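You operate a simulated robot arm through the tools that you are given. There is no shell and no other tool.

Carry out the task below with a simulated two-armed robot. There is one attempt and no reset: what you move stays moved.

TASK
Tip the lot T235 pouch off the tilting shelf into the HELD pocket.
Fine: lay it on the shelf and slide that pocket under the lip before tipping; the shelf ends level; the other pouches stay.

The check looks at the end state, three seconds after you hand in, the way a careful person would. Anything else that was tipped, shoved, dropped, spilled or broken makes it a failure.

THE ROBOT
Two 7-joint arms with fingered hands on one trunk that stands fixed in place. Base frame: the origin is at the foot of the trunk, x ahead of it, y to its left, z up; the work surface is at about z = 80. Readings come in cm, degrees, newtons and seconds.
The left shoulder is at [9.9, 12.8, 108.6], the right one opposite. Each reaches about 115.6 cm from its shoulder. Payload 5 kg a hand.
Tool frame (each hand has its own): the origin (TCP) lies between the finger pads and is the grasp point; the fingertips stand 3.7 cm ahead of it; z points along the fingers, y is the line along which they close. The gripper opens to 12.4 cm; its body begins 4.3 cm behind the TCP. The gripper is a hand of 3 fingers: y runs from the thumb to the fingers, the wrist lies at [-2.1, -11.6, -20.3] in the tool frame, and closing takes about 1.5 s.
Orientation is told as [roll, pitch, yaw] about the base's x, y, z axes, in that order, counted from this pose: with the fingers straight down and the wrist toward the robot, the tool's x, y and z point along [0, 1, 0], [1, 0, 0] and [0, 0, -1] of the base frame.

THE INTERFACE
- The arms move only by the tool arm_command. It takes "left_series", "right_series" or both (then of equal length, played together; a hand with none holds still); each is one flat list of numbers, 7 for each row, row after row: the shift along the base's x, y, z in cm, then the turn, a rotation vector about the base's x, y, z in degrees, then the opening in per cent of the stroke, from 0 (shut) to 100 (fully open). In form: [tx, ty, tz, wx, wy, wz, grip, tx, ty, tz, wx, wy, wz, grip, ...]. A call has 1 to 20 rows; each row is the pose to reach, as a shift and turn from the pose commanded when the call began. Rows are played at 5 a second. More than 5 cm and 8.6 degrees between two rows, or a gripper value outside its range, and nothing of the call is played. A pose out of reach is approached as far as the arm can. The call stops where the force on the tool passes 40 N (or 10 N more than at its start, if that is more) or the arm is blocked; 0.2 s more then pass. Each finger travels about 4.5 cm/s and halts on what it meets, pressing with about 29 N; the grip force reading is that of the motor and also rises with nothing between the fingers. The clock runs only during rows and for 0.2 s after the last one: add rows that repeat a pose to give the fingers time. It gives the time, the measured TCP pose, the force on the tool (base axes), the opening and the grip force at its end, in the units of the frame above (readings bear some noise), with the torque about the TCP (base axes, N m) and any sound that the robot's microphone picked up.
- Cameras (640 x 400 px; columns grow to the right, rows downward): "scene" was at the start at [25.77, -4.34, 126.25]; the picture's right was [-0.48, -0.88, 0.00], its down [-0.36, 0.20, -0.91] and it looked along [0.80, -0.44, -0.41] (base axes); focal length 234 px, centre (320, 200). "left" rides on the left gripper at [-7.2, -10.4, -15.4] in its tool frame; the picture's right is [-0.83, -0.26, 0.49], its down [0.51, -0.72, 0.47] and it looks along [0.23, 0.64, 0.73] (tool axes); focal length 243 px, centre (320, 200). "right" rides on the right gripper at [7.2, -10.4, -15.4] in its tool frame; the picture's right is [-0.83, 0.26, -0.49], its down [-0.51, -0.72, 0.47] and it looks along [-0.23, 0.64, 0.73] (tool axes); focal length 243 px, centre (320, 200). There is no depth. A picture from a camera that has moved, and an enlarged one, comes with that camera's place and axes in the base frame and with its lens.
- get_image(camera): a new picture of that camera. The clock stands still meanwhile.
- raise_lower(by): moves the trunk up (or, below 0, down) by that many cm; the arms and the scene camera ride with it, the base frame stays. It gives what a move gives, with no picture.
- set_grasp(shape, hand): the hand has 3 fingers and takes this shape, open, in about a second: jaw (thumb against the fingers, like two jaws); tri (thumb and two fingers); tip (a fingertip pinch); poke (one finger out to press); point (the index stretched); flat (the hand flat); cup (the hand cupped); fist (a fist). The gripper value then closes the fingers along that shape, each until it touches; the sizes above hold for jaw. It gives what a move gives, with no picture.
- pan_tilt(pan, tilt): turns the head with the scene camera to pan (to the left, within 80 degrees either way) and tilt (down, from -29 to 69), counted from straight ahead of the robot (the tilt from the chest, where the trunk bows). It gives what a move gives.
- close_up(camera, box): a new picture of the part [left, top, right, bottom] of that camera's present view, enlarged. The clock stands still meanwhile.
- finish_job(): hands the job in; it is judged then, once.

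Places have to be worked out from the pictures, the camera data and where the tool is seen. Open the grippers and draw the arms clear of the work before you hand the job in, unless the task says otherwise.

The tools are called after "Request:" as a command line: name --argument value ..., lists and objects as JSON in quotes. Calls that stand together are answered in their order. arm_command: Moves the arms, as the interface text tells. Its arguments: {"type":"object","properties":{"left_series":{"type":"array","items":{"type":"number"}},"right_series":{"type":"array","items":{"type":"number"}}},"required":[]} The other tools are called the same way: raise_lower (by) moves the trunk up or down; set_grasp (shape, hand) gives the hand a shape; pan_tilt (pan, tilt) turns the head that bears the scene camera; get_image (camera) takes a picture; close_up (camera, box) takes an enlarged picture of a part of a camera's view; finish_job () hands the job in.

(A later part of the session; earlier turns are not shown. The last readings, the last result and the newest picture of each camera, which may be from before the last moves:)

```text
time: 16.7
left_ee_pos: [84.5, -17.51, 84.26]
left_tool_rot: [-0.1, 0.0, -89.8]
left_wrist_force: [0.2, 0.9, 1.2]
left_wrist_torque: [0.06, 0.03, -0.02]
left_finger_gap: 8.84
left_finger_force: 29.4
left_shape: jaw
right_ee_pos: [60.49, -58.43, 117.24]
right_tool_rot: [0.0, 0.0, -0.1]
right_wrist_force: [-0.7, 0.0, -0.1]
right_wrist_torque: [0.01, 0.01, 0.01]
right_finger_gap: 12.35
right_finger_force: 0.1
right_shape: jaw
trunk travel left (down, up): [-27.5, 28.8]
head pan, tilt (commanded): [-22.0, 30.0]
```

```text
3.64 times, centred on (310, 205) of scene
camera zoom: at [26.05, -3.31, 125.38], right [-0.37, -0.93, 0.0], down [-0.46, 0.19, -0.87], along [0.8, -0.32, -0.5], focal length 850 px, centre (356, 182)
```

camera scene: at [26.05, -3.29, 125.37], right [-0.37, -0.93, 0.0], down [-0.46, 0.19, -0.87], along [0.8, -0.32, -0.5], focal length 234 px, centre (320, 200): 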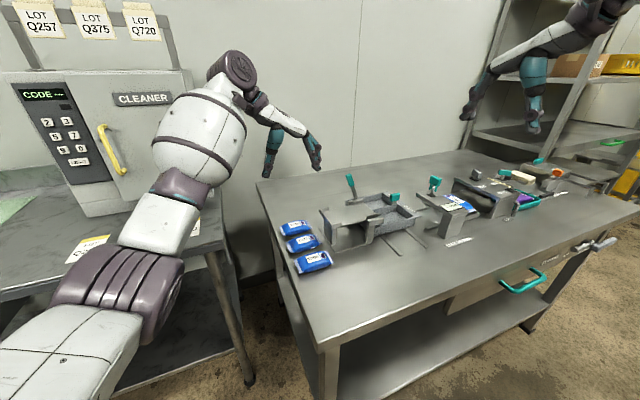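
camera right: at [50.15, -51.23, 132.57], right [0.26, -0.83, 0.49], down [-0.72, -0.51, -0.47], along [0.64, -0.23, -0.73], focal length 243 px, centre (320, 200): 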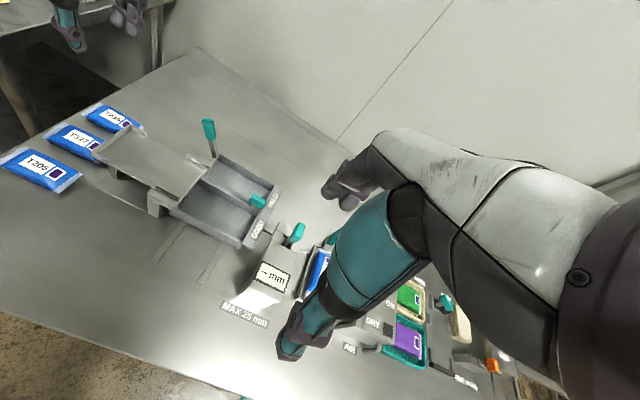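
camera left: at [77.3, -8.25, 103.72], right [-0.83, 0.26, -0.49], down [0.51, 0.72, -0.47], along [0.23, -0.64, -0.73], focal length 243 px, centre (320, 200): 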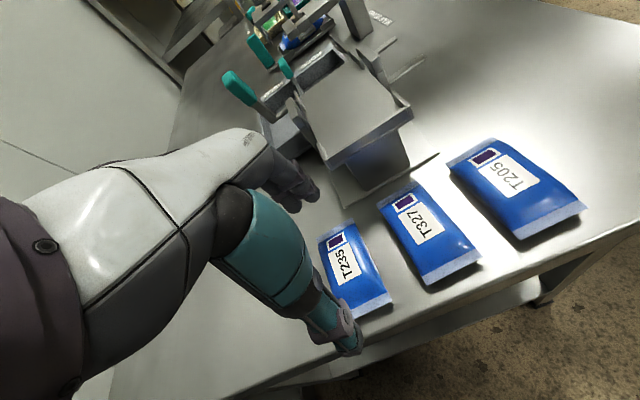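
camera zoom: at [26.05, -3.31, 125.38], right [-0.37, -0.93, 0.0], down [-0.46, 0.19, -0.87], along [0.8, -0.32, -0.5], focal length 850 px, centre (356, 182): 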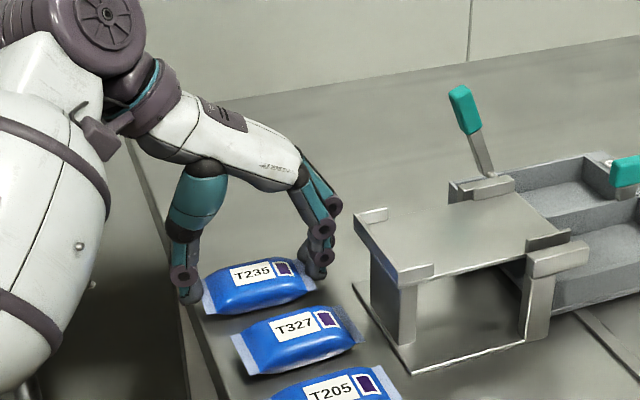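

The pouch is clamped by its ends and recentred by about 1 cm. I drag it along the table +3.5 cm in x and −1 cm in y.

Request:
arm_command --left_series '[0.5, -0.1, 0, 0, 0, 0, 72, 1, -0.2, 0, 0, 0, 0, 72, 1.5, -0.4, 0, 0, 0, 0, 72, 2, -0.5, 0, 0, 0, 0, 72, 2.5, -0.7, 0, 0, 0, 0, 72, 3, -0.8, 0, 0, 0, 0, 72, 3.5, -1, 0, 0, 0, 0, 72, 3.5, -1, 0, 0, 0, 0, 72]'

Request:
close_up --camera "scene" --box '[260, 150, 360, 260]'

Request:
close_up --camera "right" --box '[60, 40, 200, 150]'

```text
time: 18.5
left_ee_pos: [87.89, -18.48, 84.33]
left_tool_rot: [0.0, 0.0, -90.0]
left_wrist_force: [-1.2, -0.9, -0.4]
left_wrist_torque: [-0.02, 0.01, 0.03]
left_finger_gap: 9.08
left_finger_force: 0.0
left_shape: jaw
right_ee_pos: [60.48, -58.43, 117.31]
right_tool_rot: [0.0, 0.0, 0.0]
right_wrist_force: [0.7, -1.2, -0.3]
right_wrist_torque: [-0.01, -0.04, 0.02]
right_finger_gap: 12.34
right_finger_force: 0.1
right_shape: jaw
trunk travel left (down, up): [-27.5, 28.8]
head pan, tilt (commanded): [-22.0, 30.0]
```

```text
3.64 times, centred on (310, 205) of scene
camera zoom: at [26.05, -3.3, 125.37], right [-0.37, -0.93, 0.0], down [-0.46, 0.19, -0.87], along [0.8, -0.32, -0.5], focal length 850 px, centre (356, 182)
```

zoom: 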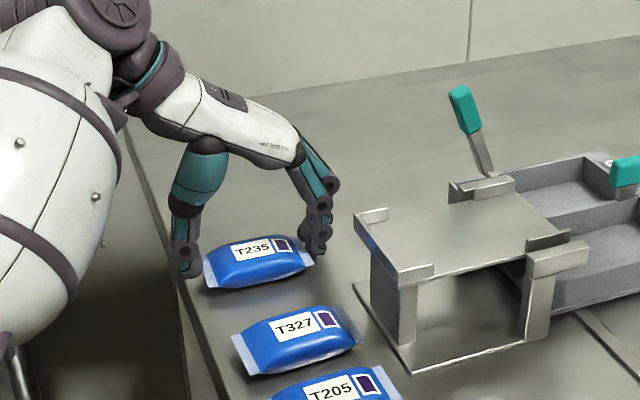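

```text
3.64 times, centred on (130, 95) of right
camera zoom: at [50.14, -51.22, 132.58], right [0.26, -0.83, 0.49], down [-0.72, -0.51, -0.47], along [0.64, -0.23, -0.73], focal length 882 px, centre (1011, 582)
```

zoom: 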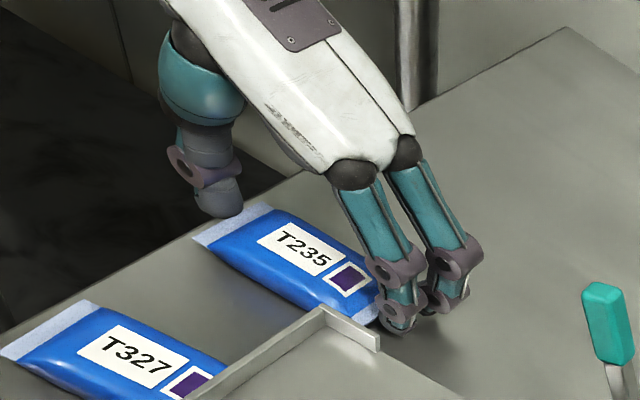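

The drag worked; T235 is now well away from T327. I open, rise, and look at it before turning the hand back to yaw 0.

Request:
arm_command --left_series '[0, 0, 0, 0, 0, 0, 82, 0, 0, 0, 0, 0, 0, 92, 0, 0, 0, 0, 0, 0, 98, 0, 0, 1.5, 0, 0, 0, 98, 0, 0, 4, 0, 0, 0, 98, 0, 0, 7, 0, 0, 0, 98, 0, 0, 10, 0, 0, 0, 98, 0, 0, 13, 0, 0, 0, 98, 0, 0, 15, 0, 0, 8, 98, 0, 0, 16, 0, 0, 16.4, 94, 0, 0, 16, 0, 0, 24.6, 90, 0, 0, 16, 0, 0, 32.8, 86, 0, 0, 16, 0, 0, 41, 82, 0, 0, 16, 0, 0, 49.2, 78, 0, 0, 16, 0, 0, 57.4, 75, 0, 0, 16, 0, 0, 65.6, 75, 0, 0, 16, 0, 0, 73.8, 75, 0, 0, 16, 0, 0, 82, 75, 0, 0, 16, 0, 0, 90, 75, 0, 0, 16, 0, 0, 90, 75]'

Request:
get_image --camera "left"

Request:
close_up --camera "right" --box '[0, 60, 160, 180]'

Request:
close_up --camera "scene" --box '[265, 195, 345, 270]'

```text
time: 22.7
left_ee_pos: [88.08, -18.4, 100.43]
left_tool_rot: [0.0, 0.0, 0.1]
left_wrist_force: [-0.9, 0.9, 0.5]
left_wrist_torque: [0.0, 0.03, 0.03]
left_finger_gap: 9.32
left_finger_force: 0.0
left_shape: jaw
right_ee_pos: [60.55, -58.45, 117.27]
right_tool_rot: [0.0, 0.1, -0.1]
right_wrist_force: [-0.3, 0.3, 0.6]
right_wrist_torque: [-0.04, 0.02, -0.02]
right_finger_gap: 12.34
right_finger_force: 0.1
right_shape: jaw
trunk travel left (down, up): [-27.5, 28.8]
head pan, tilt (commanded): [-22.0, 30.0]
```

```text
taken
camera left: at [77.71, -25.73, 115.66], right [-0.26, -0.83, -0.49], down [-0.72, 0.5, -0.47], along [0.64, 0.23, -0.73], focal length 243 px, centre (320, 200)
```

left: 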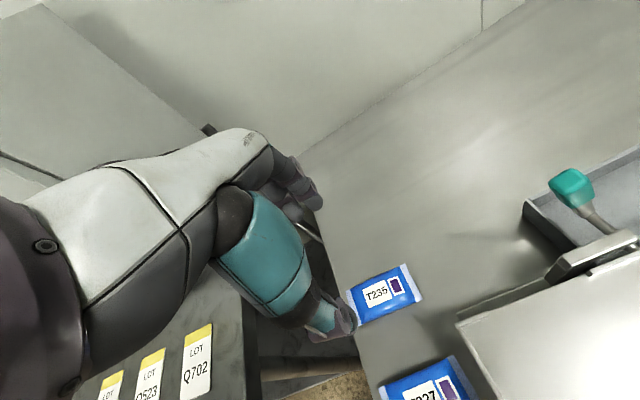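

```text
3.33 times, centred on (80, 120) of right
camera zoom: at [50.15, -51.2, 132.58], right [0.26, -0.83, 0.49], down [-0.72, -0.51, -0.47], along [0.64, -0.23, -0.73], focal length 809 px, centre (1120, 467)
```

zoom: 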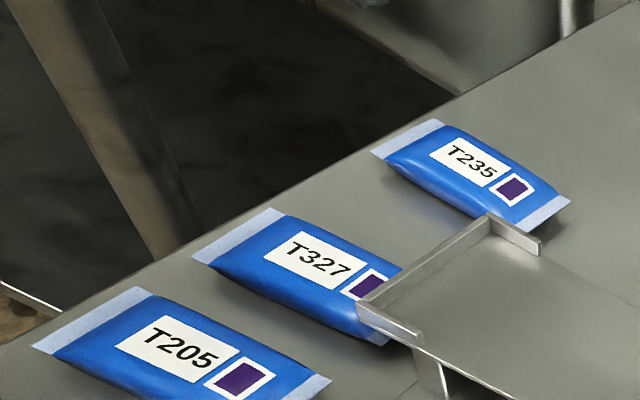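

```text
5.33 times, centred on (305, 232) of scene
camera zoom: at [26.07, -3.27, 125.37], right [-0.37, -0.93, 0.0], down [-0.46, 0.19, -0.87], along [0.8, -0.32, -0.5], focal length 1247 px, centre (400, 27)
```

zoom: 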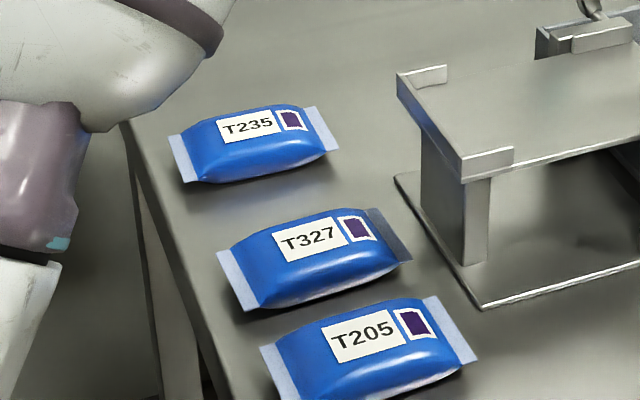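

T235 is now centred near (87.5,-18.3) with ~6 cm between it and T327. I descend at yaw 0 with ~8.3 cm opening, tips to z≈80.4, for a crosswise grip.

Request:
arm_command --left_series '[-0.5, 0, -2, 0, 0, 0, 72, -0.5, 0, -4.5, 0, 0, 0, 68, -0.5, 0, -7, 0, 0, 0, 68, -0.5, 0, -9.5, 0, 0, 0, 68, -0.5, 0, -12, 0, 0, 0, 68, -0.5, 0, -14, 0, 0, 0, 68, -0.5, 0, -15.4, 0, 0, 0, 68, -0.5, 0, -16.3, 0, 0, 0, 68, -0.5, 0, -16.3, 0, 0, 0, 68]'

Request:
close_up --camera "right" --box '[40, 20, 200, 150]'

Request:
close_up --camera "left" --box '[220, 150, 480, 400]'

```text
time: 24.7
left_ee_pos: [87.54, -18.42, 84.03]
left_tool_rot: [0.0, 0.1, 0.0]
left_wrist_force: [0.0, 0.6, -0.3]
left_wrist_torque: [0.03, 0.02, 0.03]
left_finger_gap: 8.49
left_finger_force: 0.1
left_shape: jaw
right_ee_pos: [60.48, -58.58, 117.32]
right_tool_rot: [0.0, 0.0, 0.0]
right_wrist_force: [-0.8, -0.3, 0.2]
right_wrist_torque: [0.0, 0.01, -0.01]
right_finger_gap: 12.36
right_finger_force: 0.1
right_shape: jaw
trunk travel left (down, up): [-27.5, 28.8]
head pan, tilt (commanded): [-22.0, 30.0]
```

```text
3.08 times, centred on (120, 85) of right
camera zoom: at [50.13, -51.23, 132.58], right [0.26, -0.83, 0.49], down [-0.72, -0.51, -0.47], along [0.64, -0.23, -0.73], focal length 746 px, centre (935, 554)
```

zoom: 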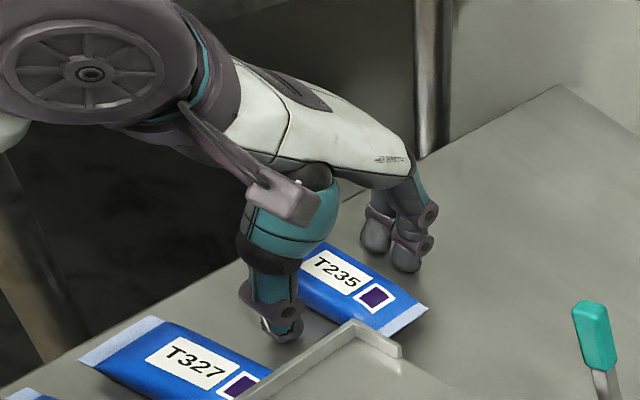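

```text
1.60 times, centred on (350, 275) of left
camera zoom: at [77.17, -25.71, 99.4], right [-0.26, -0.83, -0.49], down [-0.72, 0.51, -0.47], along [0.64, 0.23, -0.73], focal length 388 px, centre (272, 80)
```

zoom: 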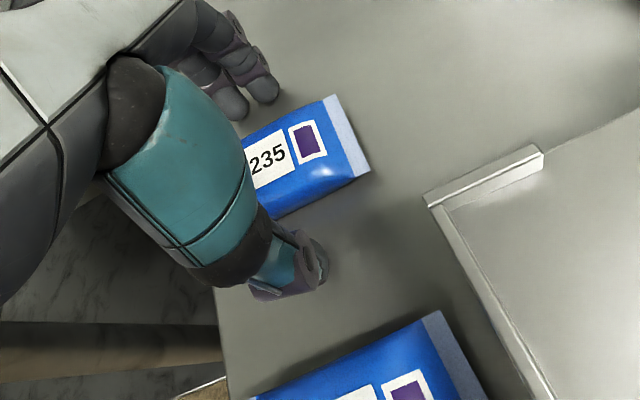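

The thumb has comfortable room between the pouches. I close onto T235's long sides.

Request:
arm_command --left_series '[0, 0, 0, 0, 0, 0, 60, 0, 0, 0, 0, 0, 0, 52, 0, 0, 0, 0, 0, 0, 45, 0, 0, 0, 0, 0, 0, 38, 0, 0, 0, 0, 0, 0, 32, 0, 0, 0, 0, 0, 0, 32, 0, 0, 0, 0, 0, 0, 32]'

Request:
close_up --camera "right" --box '[40, 20, 200, 150]'

Request:
close_up --camera "left" --box '[220, 150, 480, 400]'

```text
time: 26.3
left_ee_pos: [87.52, -18.43, 83.97]
left_tool_rot: [0.0, 0.1, 0.0]
left_wrist_force: [0.0, 0.3, -0.1]
left_wrist_torque: [-0.01, 0.01, 0.0]
left_finger_gap: 4.45
left_finger_force: 29.3
left_shape: jaw
right_ee_pos: [60.44, -58.41, 117.34]
right_tool_rot: [0.0, 0.0, -0.1]
right_wrist_force: [-0.5, -0.1, 0.7]
right_wrist_torque: [0.0, 0.02, 0.0]
right_finger_gap: 12.37
right_finger_force: 0.1
right_shape: jaw
trunk travel left (down, up): [-27.5, 28.8]
head pan, tilt (commanded): [-22.0, 30.0]
```

```text
3.08 times, centred on (120, 85) of right
camera zoom: at [50.15, -51.23, 132.57], right [0.26, -0.83, 0.49], down [-0.72, -0.51, -0.47], along [0.64, -0.23, -0.73], focal length 746 px, centre (935, 554)
```

zoom: 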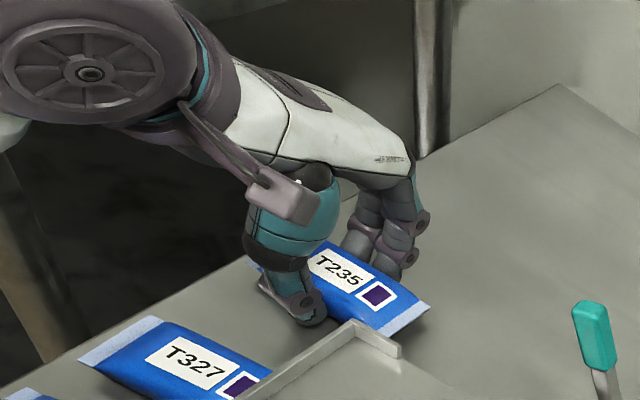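

```text
1.60 times, centred on (350, 275) of left
camera zoom: at [77.19, -25.7, 99.39], right [-0.26, -0.83, -0.49], down [-0.72, 0.51, -0.47], along [0.64, 0.23, -0.73], focal length 388 px, centre (272, 80)
```

zoom: 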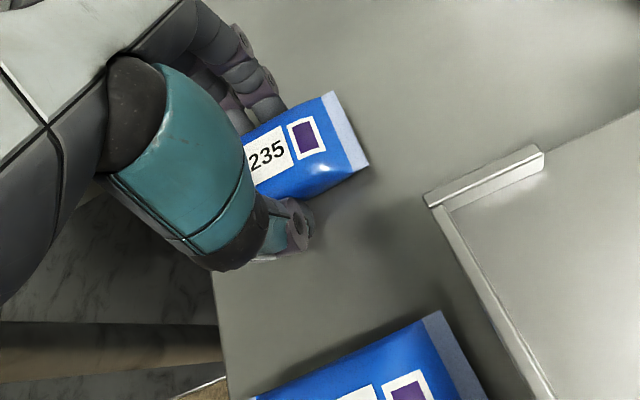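

Gripped at 4.45 cm with 29 N and little wrist load. I lift slowly 2.5 cm and check.

Request:
arm_command --left_series '[0, 0, 0.4, 0, 0, 0, 30, 0, 0, 0.9, 0, 0, 0, 30, 0, 0, 1.4, 0, 0, 0, 30, 0, 0, 2, 0, 0, 0, 30, 0, 0, 2.5, 0, 0, 0, 30, 0, 0, 2.5, 0, 0, 0, 30]'

Request:
close_up --camera "right" --box '[40, 20, 200, 150]'

Request:
close_up --camera "left" --box '[220, 150, 480, 400]'

```text
time: 27.7
left_ee_pos: [87.51, -18.42, 86.36]
left_tool_rot: [0.0, 0.0, 0.1]
left_wrist_force: [-0.5, 0.1, -1.2]
left_wrist_torque: [0.01, 0.0, -0.04]
left_finger_gap: 4.44
left_finger_force: 28.9
left_shape: jaw
right_ee_pos: [60.46, -58.45, 117.25]
right_tool_rot: [0.0, 0.0, -0.2]
right_wrist_force: [0.4, 0.1, 0.1]
right_wrist_torque: [-0.03, -0.01, -0.02]
right_finger_gap: 12.39
right_finger_force: 0.1
right_shape: jaw
trunk travel left (down, up): [-27.5, 28.8]
head pan, tilt (commanded): [-22.0, 30.0]
```

```text
3.08 times, centred on (120, 85) of right
camera zoom: at [50.16, -51.23, 132.56], right [0.26, -0.83, 0.49], down [-0.72, -0.51, -0.47], along [0.64, -0.23, -0.73], focal length 746 px, centre (935, 554)
```

zoom: 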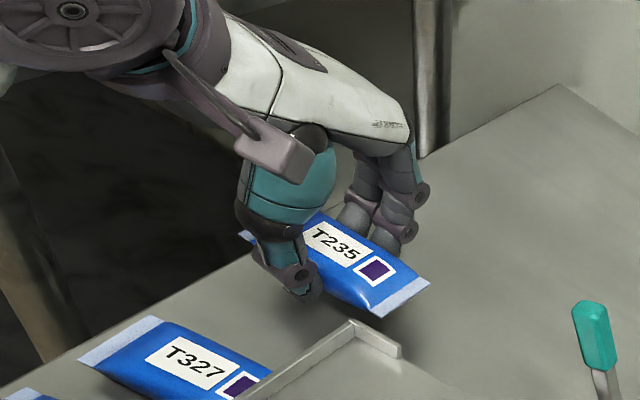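

```text
1.60 times, centred on (350, 275) of left
camera zoom: at [77.17, -25.72, 101.85], right [-0.26, -0.83, -0.49], down [-0.72, 0.51, -0.47], along [0.64, 0.23, -0.73], focal length 388 px, centre (272, 80)
```

zoom: 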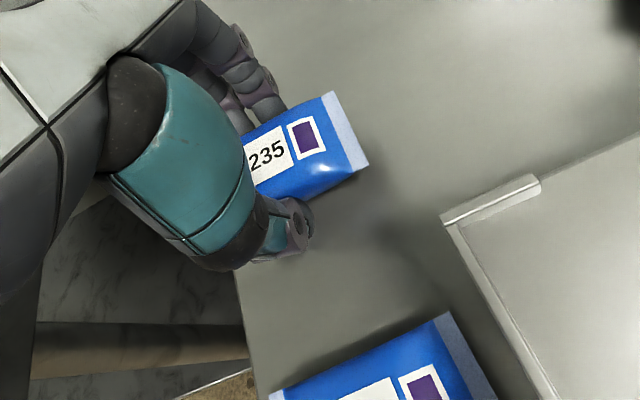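

The pouch is held and hanging level. I raise it to z≈100 and carry it over the shelf to about (76,-31.6), then check alignment.

Request:
arm_command --left_series '[0, 0, 2, 0, 0, 0, 30, 0, 0, 4.5, 0, 0, 0, 30, 0, 0, 7, 0, 0, 0, 30, 0, 0, 9.5, 0, 0, 0, 30, 0, 0, 12, 0, 0, 0, 30, 0, 0, 13.6, 0, 0, 0, 30, -1.5, -1.5, 13.6, 0, 0, 0, 30, -3.5, -3.7, 13.6, 0, 0, 0, 30, -5.5, -5.9, 13.6, 0, 0, 0, 30, -7.5, -8.1, 13.6, 0, 0, 0, 30, -9.3, -10.3, 13.6, 0, 0, 0, 30, -10.8, -12.2, 13.6, 0, 0, 0, 30, -11.5, -13.2, 13.6, 0, 0, 0, 30, -11.5, -13.2, 13.6, 0, 0, 0, 30]'

Request:
get_image --camera "right"

Request:
get_image --camera "scene"

Request:
get_image --camera "left"

```text
time: 30.7
left_ee_pos: [76.1, -31.6, 100.0]
left_tool_rot: [0.0, 0.0, -0.1]
left_wrist_force: [0.1, -0.4, -1.1]
left_wrist_torque: [0.0, 0.03, -0.03]
left_finger_gap: 4.45
left_finger_force: 29.1
left_shape: jaw
right_ee_pos: [60.47, -58.33, 117.34]
right_tool_rot: [0.0, 0.0, 0.0]
right_wrist_force: [0.1, 0.1, 0.1]
right_wrist_torque: [-0.04, -0.01, -0.02]
right_finger_gap: 12.38
right_finger_force: 0.0
right_shape: jaw
trunk travel left (down, up): [-27.5, 28.8]
head pan, tilt (commanded): [-22.0, 30.0]
```

```text
taken
camera right: at [50.15, -51.23, 132.57], right [0.26, -0.83, 0.49], down [-0.72, -0.51, -0.47], along [0.64, -0.23, -0.73], focal length 243 px, centre (320, 200)
```

right: 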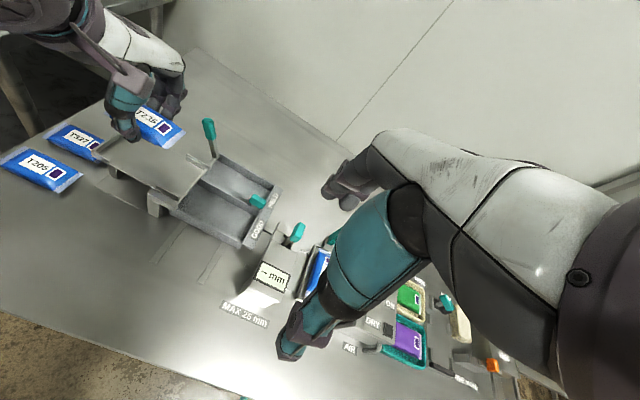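

```text
taken
camera scene: at [26.07, -3.31, 125.37], right [-0.37, -0.93, 0.0], down [-0.46, 0.19, -0.87], along [0.8, -0.32, -0.5], focal length 234 px, centre (320, 200)
```

scene: 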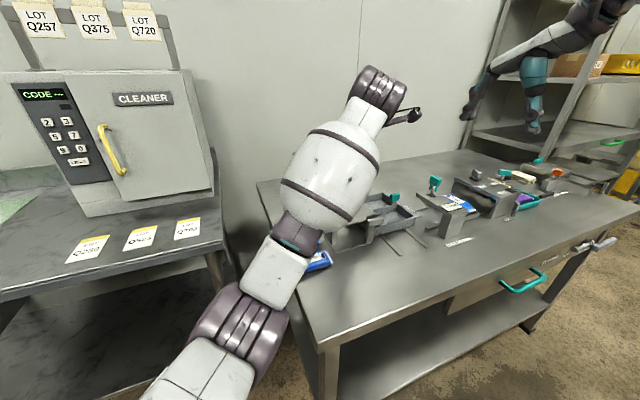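

```text
taken
camera left: at [65.72, -38.95, 115.44], right [-0.26, -0.83, -0.49], down [-0.72, 0.51, -0.47], along [0.64, 0.23, -0.73], focal length 243 px, centre (320, 200)
```

left: 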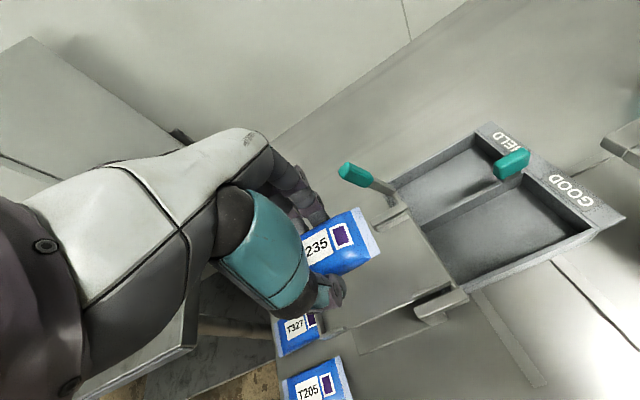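

Held pouch spans about x 74–78.4, y −36.5 to −27.2, aligned with the shelf. I lower to just above the shelf surface and check clearances to the guides and lever.

Request:
arm_command --left_series '[0, 0, -1.5, 0, 0, 0, 30, 0, 0, -3, 0, 0, 0, 30, 0, 0, -4.5, 0, 0, 0, 30, 0, 0, -6, 0, 0, 0, 30, 0, 0, -7, 0, 0, 0, 30, 0, 0, -7, 0, 0, 0, 30]'

Request:
close_up --camera "right" --box '[80, 50, 240, 220]'

Request:
close_up --camera "left" --box '[250, 120, 500, 370]'

```text
time: 32.1
left_ee_pos: [76.04, -31.65, 93.03]
left_tool_rot: [0.0, 0.0, 0.0]
left_wrist_force: [0.6, -0.6, 0.2]
left_wrist_torque: [0.0, 0.03, 0.01]
left_finger_gap: 4.41
left_finger_force: 29.5
left_shape: jaw
right_ee_pos: [60.41, -58.44, 117.33]
right_tool_rot: [0.0, 0.0, -0.2]
right_wrist_force: [-0.3, -0.6, -0.2]
right_wrist_torque: [-0.06, 0.02, 0.03]
right_finger_gap: 12.38
right_finger_force: 0.1
right_shape: jaw
trunk travel left (down, up): [-27.5, 28.8]
head pan, tilt (commanded): [-22.0, 30.0]
```

```text
2.35 times, centred on (160, 135) of right
camera zoom: at [50.14, -51.23, 132.57], right [0.26, -0.83, 0.49], down [-0.72, -0.51, -0.47], along [0.64, -0.23, -0.73], focal length 571 px, centre (696, 353)
```

zoom: 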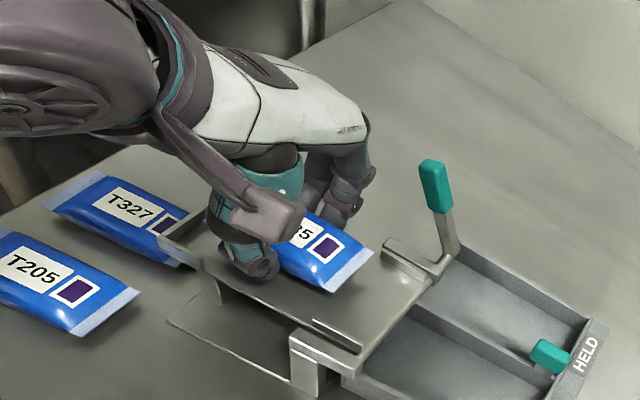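

```text
1.60 times, centred on (375, 245) of left
camera zoom: at [65.67, -38.92, 108.48], right [-0.26, -0.83, -0.49], down [-0.72, 0.51, -0.47], along [0.64, 0.23, -0.73], focal length 388 px, centre (232, 128)
```

zoom: 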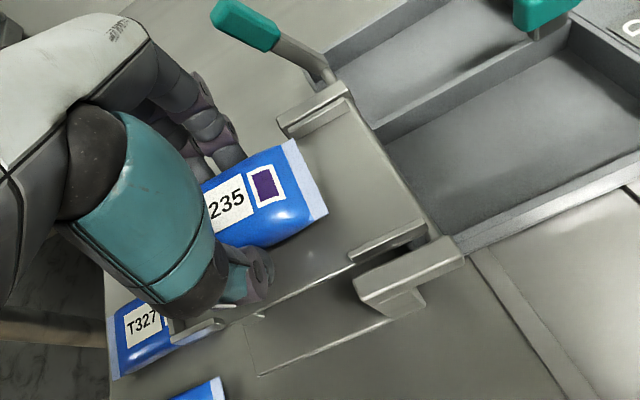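

All clear. I lower the last ~1.3 cm in small steps until the pouch touches the shelf.

Request:
arm_command --left_series '[0, 0, -0.4, 0, 0, 0, 30, 0, 0, -0.8, 0, 0, 0, 30, 0, 0, -1.1, 0, 0, 0, 30, 0, 0, -1.3, 0, 0, 0, 30, 0, 0, -1.3, 0, 0, 0, 30]'

Request:
close_up --camera "right" --box '[100, 90, 210, 190]'

Request:
close_up --camera "left" --box '[250, 120, 500, 370]'

```text
time: 33.3
left_ee_pos: [76.04, -31.7, 91.94]
left_tool_rot: [0.1, 0.0, 0.2]
left_wrist_force: [0.1, 0.1, -0.8]
left_wrist_torque: [-0.02, 0.01, -0.02]
left_finger_gap: 4.45
left_finger_force: 29.0
left_shape: jaw
right_ee_pos: [60.61, -58.45, 117.34]
right_tool_rot: [0.1, 0.0, -0.1]
right_wrist_force: [-0.2, 0.5, 0.5]
right_wrist_torque: [0.02, 0.0, 0.01]
right_finger_gap: 12.38
right_finger_force: 0.1
right_shape: jaw
trunk travel left (down, up): [-27.5, 28.8]
head pan, tilt (commanded): [-22.0, 30.0]
```

```text
4.00 times, centred on (155, 140) of right
camera zoom: at [50.15, -51.23, 132.57], right [0.26, -0.83, 0.49], down [-0.72, -0.51, -0.47], along [0.64, -0.23, -0.73], focal length 970 px, centre (980, 440)
```

zoom: 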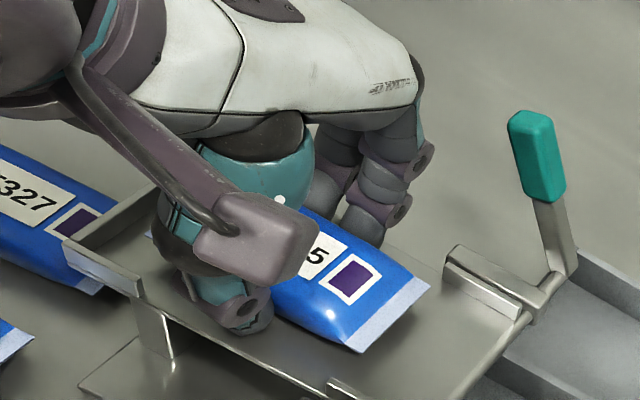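

```text
1.60 times, centred on (375, 245) of left
camera zoom: at [65.71, -38.95, 107.19], right [-0.26, -0.83, -0.49], down [-0.72, 0.51, -0.47], along [0.64, 0.23, -0.73], focal length 388 px, centre (232, 128)
```

zoom: 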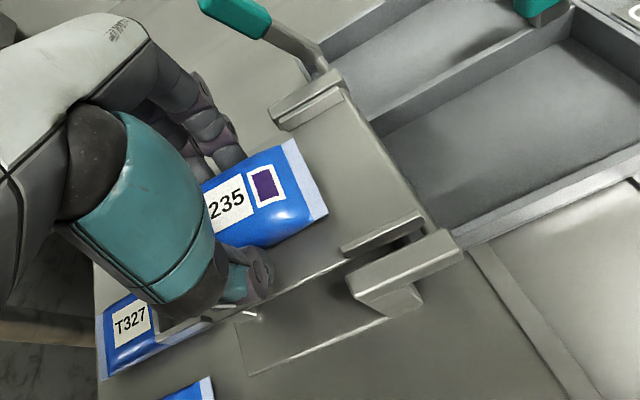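

No contact force yet, so I go down another few millimetres.

Request:
arm_command --left_series '[0, 0, -0.15, 0, 0, 0, 30, 0, 0, -0.3, 0, 0, 0, 30, 0, 0, -0.3, 0, 0, 0, 30]'

```text
time: 34.1
left_ee_pos: [75.92, -31.77, 91.56]
left_tool_rot: [0.0, 0.0, 0.0]
left_wrist_force: [1.0, -0.1, 2.0]
left_wrist_torque: [0.01, -0.09, 0.02]
left_finger_gap: 4.44
left_finger_force: 29.1
left_shape: jaw
right_ee_pos: [60.54, -58.42, 117.36]
right_tool_rot: [0.0, 0.0, 0.0]
right_wrist_force: [-1.1, 0.2, -0.4]
right_wrist_torque: [-0.01, 0.02, -0.01]
right_finger_gap: 12.35
right_finger_force: 0.1
right_shape: jaw
trunk travel left (down, up): [-27.5, 28.8]
head pan, tilt (commanded): [-22.0, 30.0]
```

A 2 N upward force shows the pouch rests on the shelf. I open the fingers to about 6.8 cm, keeping clear of the lever.

Request:
arm_command --left_series '[0, 0, 0, 0, 0, 0, 36, 0, 0, 0, 0, 0, 0, 40, 0, 0, 0, 0, 0, 0, 45, 0, 0, 0, 0, 0, 0, 50, 0, 0, 0, 0, 0, 0, 54, 0, 0, 0, 0, 0, 0, 54, 0, 0, 0, 0, 0, 0, 54]'

Request:
close_up --camera "right" --box '[100, 90, 210, 190]'

Request:
close_up --camera "left" --box '[250, 120, 500, 370]'

```text
time: 35.7
left_ee_pos: [75.96, -31.68, 91.52]
left_tool_rot: [0.1, 0.0, 0.2]
left_wrist_force: [-0.1, -0.7, -0.1]
left_wrist_torque: [0.02, -0.02, 0.01]
left_finger_gap: 6.63
left_finger_force: 0.1
left_shape: jaw
right_ee_pos: [60.46, -58.54, 117.25]
right_tool_rot: [0.0, 0.0, -0.1]
right_wrist_force: [-0.1, -0.3, -0.1]
right_wrist_torque: [0.0, 0.04, 0.0]
right_finger_gap: 12.37
right_finger_force: 0.0
right_shape: jaw
trunk travel left (down, up): [-27.5, 28.8]
head pan, tilt (commanded): [-22.0, 30.0]
```

```text
4.00 times, centred on (155, 140) of right
camera zoom: at [50.15, -51.23, 132.57], right [0.26, -0.83, 0.49], down [-0.72, -0.51, -0.47], along [0.64, -0.23, -0.73], focal length 970 px, centre (980, 440)
```

zoom: 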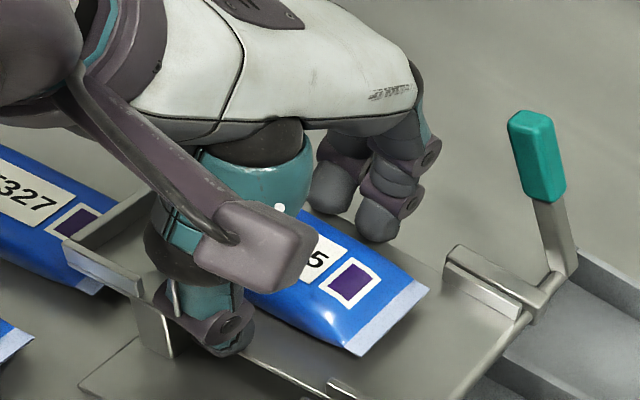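

```text
1.60 times, centred on (375, 245) of left
camera zoom: at [65.68, -38.96, 106.9], right [-0.26, -0.83, -0.49], down [-0.72, 0.51, -0.47], along [0.64, 0.23, -0.73], focal length 388 px, centre (232, 128)
```

zoom: 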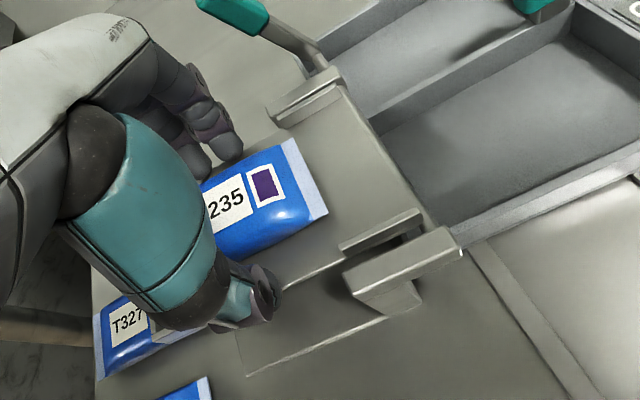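

The pouch is released and lies flat. I raise the left hand straight up and withdraw it to the left, out of the way.

Request:
arm_command --left_series '[0, 0, 1, 0, 0, 0, 54, 0, 0, 2.5, 0, 0, 0, 54, 0, 0, 5, 0, 0, 0, 54, 0, 0, 8, 0, 0, 0, 54, 0, 0, 11, 0, 0, 0, 60, 0, 0, 14, 0, 0, 0, 70, 0, 1, 17, 0, 0, 0, 80, 0, 4, 20, 0, 0, 0, 90, -1, 8, 22, 0, 0, 0, 100, -3, 12, 24, 0, 0, 0, 100, -5, 16, 26, 0, 0, 0, 100, -7, 20, 27, 0, 0, 0, 100, -8, 24, 28, 0, 0, 0, 100, -9, 28, 28, 0, 0, 0, 100, -10, 32, 28, 0, 0, 0, 100]'

Request:
close_up --camera "right" --box '[60, 90, 300, 260]'

Request:
get_image --camera "scene"

```text
time: 38.9
left_ee_pos: [65.88, 0.64, 119.59]
left_tool_rot: [-0.2, -0.1, 0.0]
left_wrist_force: [-0.9, 1.1, -0.1]
left_wrist_torque: [-0.04, -0.04, -0.04]
left_finger_gap: 12.34
left_finger_force: 0.0
left_shape: jaw
left hand out of reach, approached as far as the arm can: row 6
right_ee_pos: [60.38, -58.22, 117.52]
right_tool_rot: [0.0, -0.2, 0.0]
right_wrist_force: [-0.4, 0.1, 0.3]
right_wrist_torque: [-0.07, 0.0, -0.01]
right_finger_gap: 12.37
right_finger_force: 0.1
right_shape: jaw
trunk travel left (down, up): [-27.5, 28.8]
head pan, tilt (commanded): [-22.0, 30.0]
```

```text
2.35 times, centred on (180, 175) of right
camera zoom: at [50.03, -51.03, 132.72], right [0.26, -0.83, 0.49], down [-0.72, -0.51, -0.47], along [0.64, -0.23, -0.73], focal length 571 px, centre (649, 259)
```

zoom: 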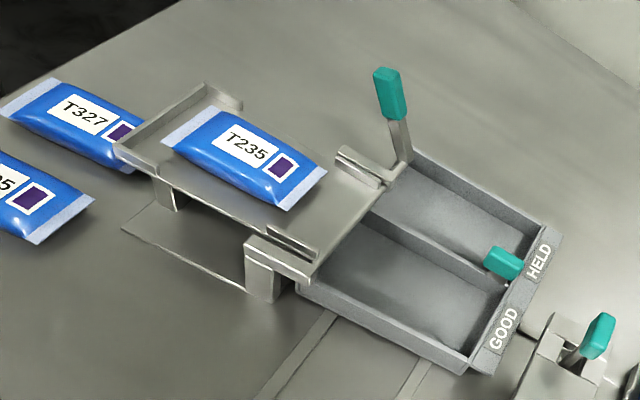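

```text
taken
camera scene: at [25.97, -3.13, 125.4], right [-0.37, -0.93, 0.0], down [-0.46, 0.19, -0.87], along [0.8, -0.33, -0.5], focal length 234 px, centre (320, 200)
```

scene: 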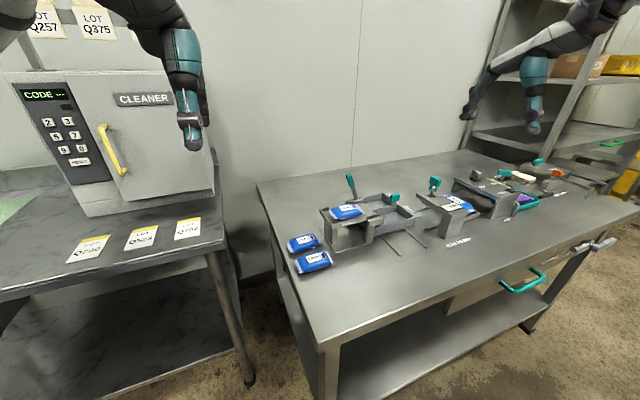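

T235 lies squarely on the shelf and the others are in place. Next the tray: I zoom on the knob, tray and gauge from both cameras to plan the right hand's approach.

Request:
close_up --camera "scene" --box '[325, 165, 475, 260]'

Request:
close_up --camera "right" --box '[200, 150, 320, 260]'

Request:
close_up --camera "left" --box '[440, 60, 640, 240]'

```text
4.21 times, centred on (400, 212) of scene
camera zoom: at [25.97, -3.13, 125.4], right [-0.37, -0.93, 0.0], down [-0.46, 0.19, -0.87], along [0.8, -0.33, -0.5], focal length 984 px, centre (-17, 147)
```

zoom: 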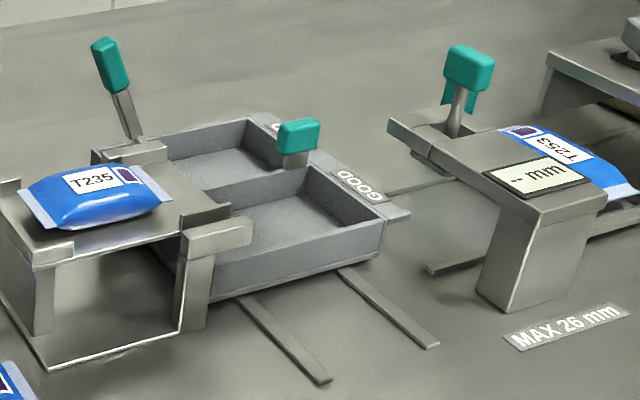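

```text
3.64 times, centred on (260, 205) of right
camera zoom: at [50.03, -51.03, 132.72], right [0.26, -0.83, 0.49], down [-0.72, -0.51, -0.47], along [0.64, -0.23, -0.73], focal length 882 px, centre (538, 182)
```

zoom: 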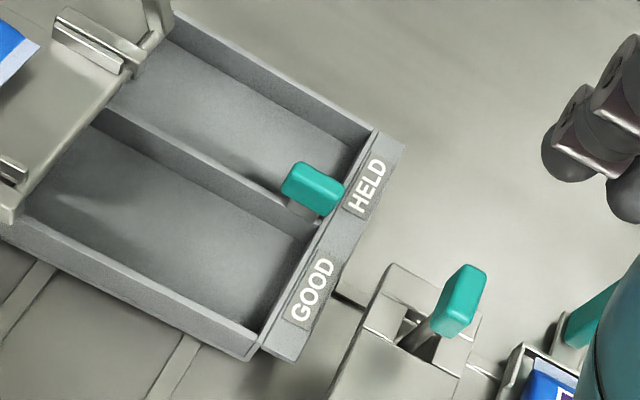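

```text
2.22 times, centred on (540, 150) of left
camera zoom: at [55.53, -6.68, 134.96], right [-0.26, -0.83, -0.49], down [-0.72, 0.51, -0.47], along [0.64, 0.23, -0.73], focal length 539 px, centre (-169, 311)
```

zoom: 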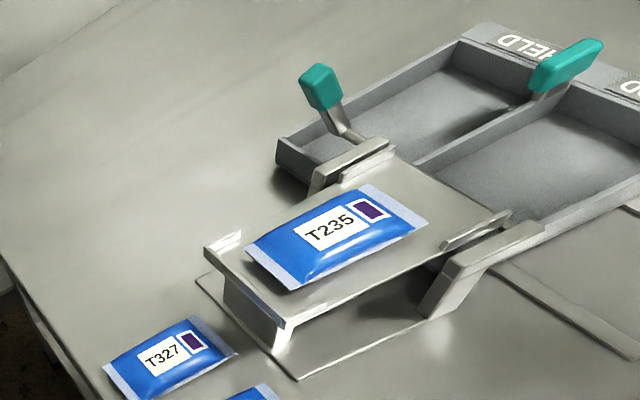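

The knob is roughly 3 cm long (y), 2 cm thick (x), topped at z≈88.4. I move the right hand above it at (80,-52.2,105) with ~7.4 cm opening.

Request:
arm_command --right_series '[3, 1, -1, 0, 0, 0, 92, 6, 2, -3, 0, 0, 0, 84, 9, 3, -5, 0, 0, 0, 76, 12, 4, -7, 0, 0, 0, 68, 15, 5, -9, 0, 0, 0, 62, 17.5, 6, -11, 0, 0, 0, 60, 19.5, 6.2, -12.5, 0, 0, 0, 60, 19.5, 6.2, -12.5, 0, 0, 0, 60]'

Request:
get_image --camera "right"

Request:
close_up --camera "scene" --box '[325, 80, 525, 260]'

Request:
close_up --camera "left" --box '[400, 0, 640, 240]'

```text
time: 40.7
left_ee_pos: [65.9, 0.32, 119.65]
left_tool_rot: [-0.1, 0.0, 0.3]
left_wrist_force: [-0.9, 0.7, 0.3]
left_wrist_torque: [0.04, 0.01, 0.01]
left_finger_gap: 12.36
left_finger_force: 0.0
left_shape: jaw
right_ee_pos: [79.96, -52.23, 104.97]
right_tool_rot: [0.0, 0.0, -0.1]
right_wrist_force: [0.2, -0.4, 0.3]
right_wrist_torque: [-0.02, 0.02, 0.02]
right_finger_gap: 7.46
right_finger_force: 0.1
right_shape: jaw
trunk travel left (down, up): [-27.5, 28.8]
head pan, tilt (commanded): [-22.0, 30.0]
```

```text
taken
camera right: at [69.56, -45.05, 120.13], right [0.26, -0.83, 0.49], down [-0.72, -0.51, -0.47], along [0.64, -0.23, -0.73], focal length 243 px, centre (320, 200)
```

right: 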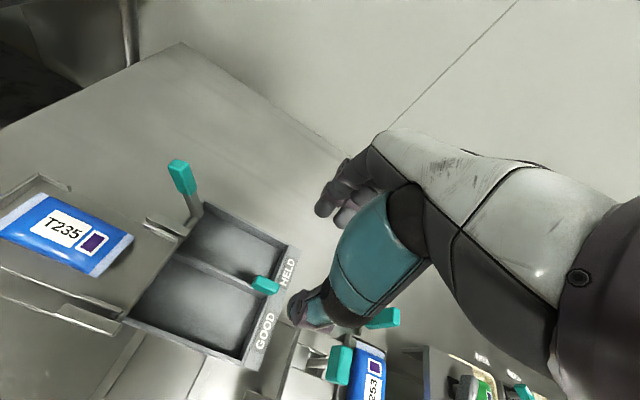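

```text
2.22 times, centred on (425, 170) of scene
camera zoom: at [25.99, -3.3, 125.39], right [-0.37, -0.93, 0.0], down [-0.46, 0.19, -0.87], along [0.8, -0.32, -0.5], focal length 520 px, centre (87, 267)
```

zoom: 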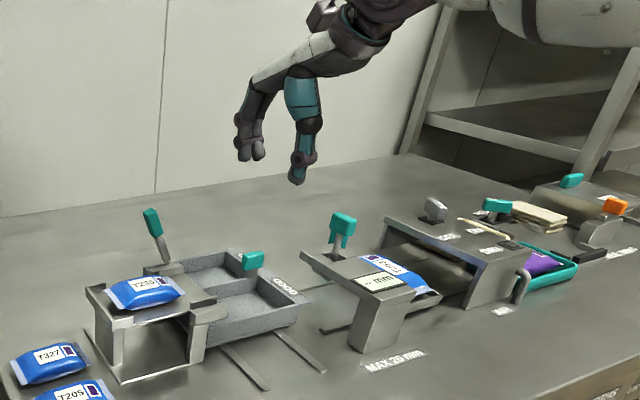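

```text
1.67 times, centred on (520, 120) of left
camera zoom: at [55.56, -6.92, 134.94], right [-0.26, -0.83, -0.49], down [-0.72, 0.51, -0.47], along [0.64, 0.23, -0.73], focal length 404 px, centre (-13, 333)
```

zoom: 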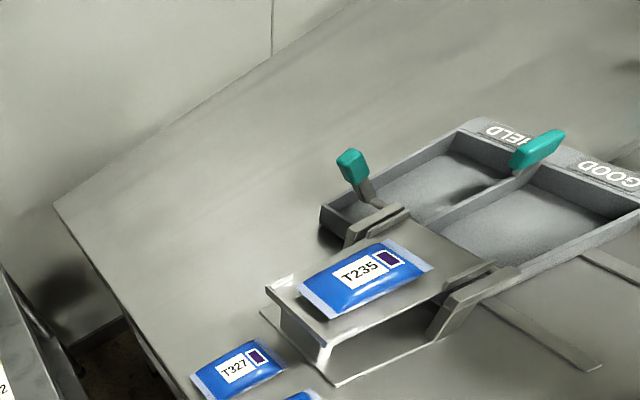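

Alignment over the knob looks right (knob ≈(80.2,-52.2)), and the gauge lever is ~9 cm to the side. I descend around the knob.

Request:
arm_command --right_series '[0.2, 0, -2.5, 0, 0, 0, 60, 0.2, 0, -5, 0, 0, 0, 60, 0.2, 0, -7.5, 0, 0, 0, 60, 0.2, 0, -10, 0, 0, 0, 60, 0.2, 0, -12, 0, 0, 0, 60, 0.2, 0, -13, 0, 0, 0, 60, 0.2, 0, -13, 0, 0, 0, 60]'

Request:
close_up --camera "scene" --box '[325, 140, 475, 260]'

Request:
close_up --camera "right" --box '[120, 150, 440, 400]'

Request:
close_up --camera "left" --box '[480, 20, 640, 200]'

```text
time: 42.3
left_ee_pos: [65.97, 0.36, 119.57]
left_tool_rot: [0.0, 0.0, 0.1]
left_wrist_force: [0.4, -1.0, 0.7]
left_wrist_torque: [-0.02, 0.0, 0.03]
left_finger_gap: 12.35
left_finger_force: 0.0
left_shape: jaw
right_ee_pos: [80.15, -52.27, 91.74]
right_tool_rot: [0.1, 0.0, -0.1]
right_wrist_force: [0.2, 0.9, 0.2]
right_wrist_torque: [0.03, -0.02, 0.01]
right_finger_gap: 7.49
right_finger_force: 0.1
right_shape: jaw
trunk travel left (down, up): [-27.5, 28.8]
head pan, tilt (commanded): [-22.0, 30.0]
```

```text
3.33 times, centred on (400, 200) of scene
camera zoom: at [26.05, -3.3, 125.38], right [-0.37, -0.93, 0.0], down [-0.46, 0.19, -0.87], along [0.8, -0.32, -0.5], focal length 779 px, centre (53, 200)
```

zoom: 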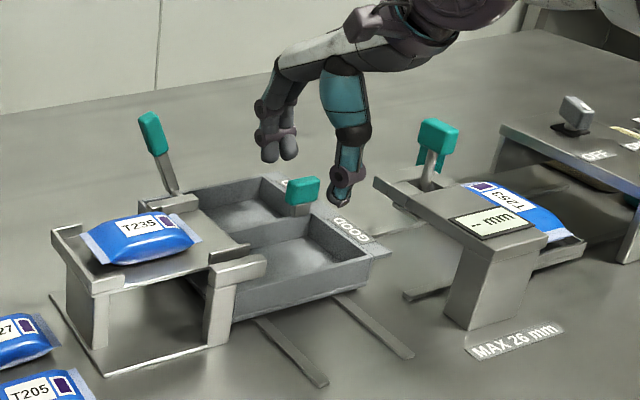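

```text
1.60 times, centred on (280, 275) of right
camera zoom: at [69.82, -45.02, 107.09], right [0.26, -0.83, 0.49], down [-0.72, -0.51, -0.47], along [0.64, -0.23, -0.73], focal length 388 px, centre (384, 80)
```

zoom: 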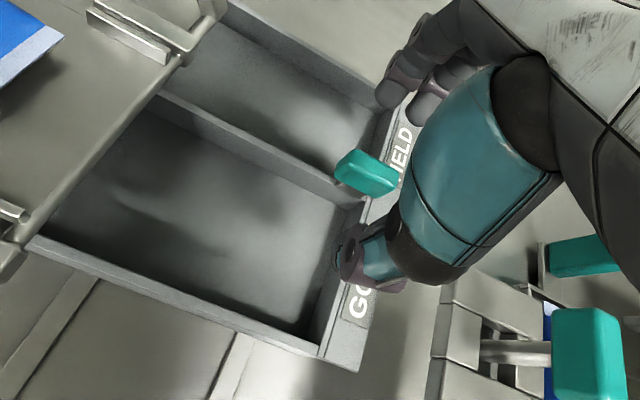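

```text
2.22 times, centred on (560, 110) of left
camera zoom: at [55.63, -6.92, 134.91], right [-0.26, -0.83, -0.49], down [-0.72, 0.51, -0.47], along [0.64, 0.23, -0.73], focal length 539 px, centre (-213, 400)
```

zoom: 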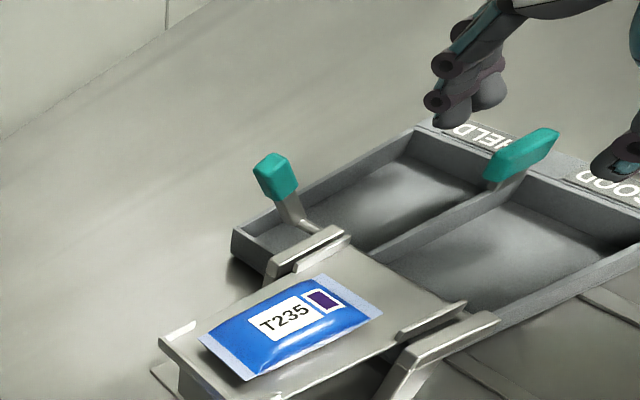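

Thumb and fingers straddle the knob. I lower the last 2.8 cm and close onto it.

Request:
arm_command --right_series '[0.1, 0, -1, 0, 0, 0, 60, 0.1, 0, -2, 0, 0, 0, 60, 0.1, 0, -2.8, 0, 0, 0, 60, 0.1, 0, -2.8, 0, 0, 0, 50, 0.1, 0, -2.8, 0, 0, 0, 40, 0.1, 0, -2.8, 0, 0, 0, 30, 0.1, 0, -2.8, 0, 0, 0, 20, 0.1, 0, -2.8, 0, 0, 0, 12, 0.1, 0, -2.8, 0, 0, 0, 12, 0.1, 0, -2.8, 0, 0, 0, 12]'

Request:
close_up --camera "scene" --box '[325, 140, 475, 260]'

Request:
close_up --camera "right" --box '[120, 150, 440, 400]'

```text
time: 44.5
left_ee_pos: [65.95, 0.41, 119.49]
left_tool_rot: [-0.1, 0.0, 0.1]
left_wrist_force: [0.5, 0.2, -0.3]
left_wrist_torque: [0.0, -0.01, -0.01]
left_finger_gap: 12.35
left_finger_force: 0.0
left_shape: jaw
right_ee_pos: [80.31, -52.19, 88.99]
right_tool_rot: [0.0, 0.1, -0.1]
right_wrist_force: [0.1, -0.1, 0.2]
right_wrist_torque: [0.02, -0.03, 0.01]
right_finger_gap: 1.5
right_finger_force: 0.1
right_shape: jaw
trunk travel left (down, up): [-27.5, 28.8]
head pan, tilt (commanded): [-22.0, 30.0]
```

```text
3.33 times, centred on (400, 200) of scene
camera zoom: at [26.06, -3.31, 125.37], right [-0.37, -0.93, 0.0], down [-0.46, 0.19, -0.87], along [0.8, -0.32, -0.5], focal length 779 px, centre (53, 200)
```

zoom: 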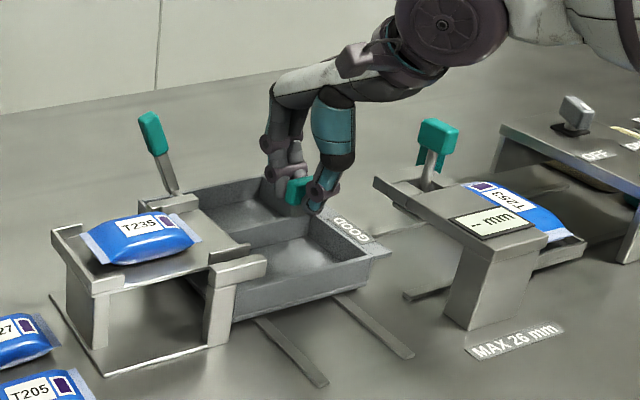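

```text
1.60 times, centred on (280, 275) of right
camera zoom: at [69.93, -45.03, 104.3], right [0.26, -0.83, 0.49], down [-0.72, -0.51, -0.47], along [0.64, -0.23, -0.73], focal length 388 px, centre (384, 80)
```

zoom: 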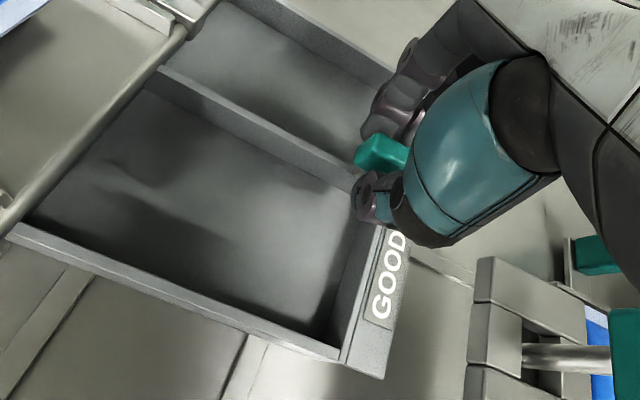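

The knob sits between the fingers but is thinner than 1.5 cm, with no squeeze yet. I close fully on it.

Request:
arm_command --right_series '[0, 0, 0, 0, 0, 0, 6, 0, 0, 0, 0, 0, 0, 0, 0, 0, 0, 0, 0, 0, 0, 0, 0, 0, 0, 0, 0, 0]'

Request:
close_up --camera "right" --box '[220, 150, 380, 300]'

Request:
close_up --camera "left" --box '[520, 40, 640, 180]'

```text
time: 45.5
left_ee_pos: [66.06, 0.31, 119.53]
left_tool_rot: [0.0, 0.1, 0.0]
left_wrist_force: [0.1, -0.3, 0.1]
left_wrist_torque: [-0.01, 0.01, -0.02]
left_finger_gap: 12.36
left_finger_force: 0.1
left_shape: jaw
right_ee_pos: [80.37, -52.26, 88.91]
right_tool_rot: [0.0, -0.1, -0.1]
right_wrist_force: [0.0, 0.1, -1.6]
right_wrist_torque: [0.03, 0.02, 0.02]
right_finger_gap: 0.95
right_finger_force: 29.1
right_shape: jaw
trunk travel left (down, up): [-27.5, 28.8]
head pan, tilt (commanded): [-22.0, 30.0]
```

```text
2.67 times, centred on (300, 225) of right
camera zoom: at [69.94, -45.03, 104.28], right [0.26, -0.83, 0.49], down [-0.72, -0.51, -0.47], along [0.64, -0.23, -0.73], focal length 647 px, centre (373, 133)
```

zoom: 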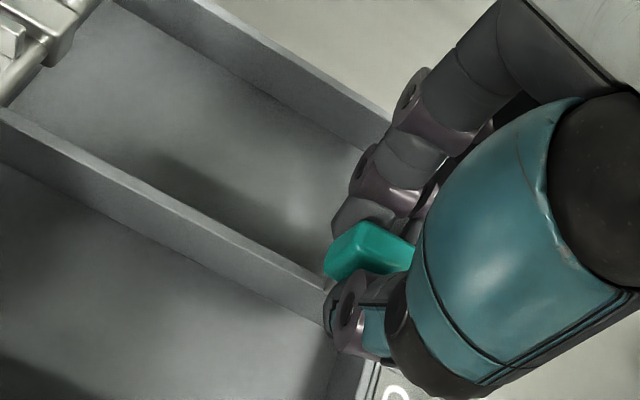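

```text
2.86 times, centred on (580, 110) of left
camera zoom: at [55.66, -6.94, 134.89], right [-0.26, -0.83, -0.49], down [-0.72, 0.51, -0.47], along [0.64, 0.23, -0.73], focal length 693 px, centre (-423, 457)
```

zoom: 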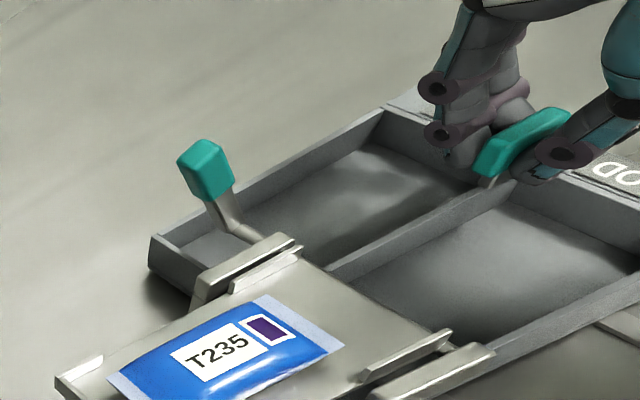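

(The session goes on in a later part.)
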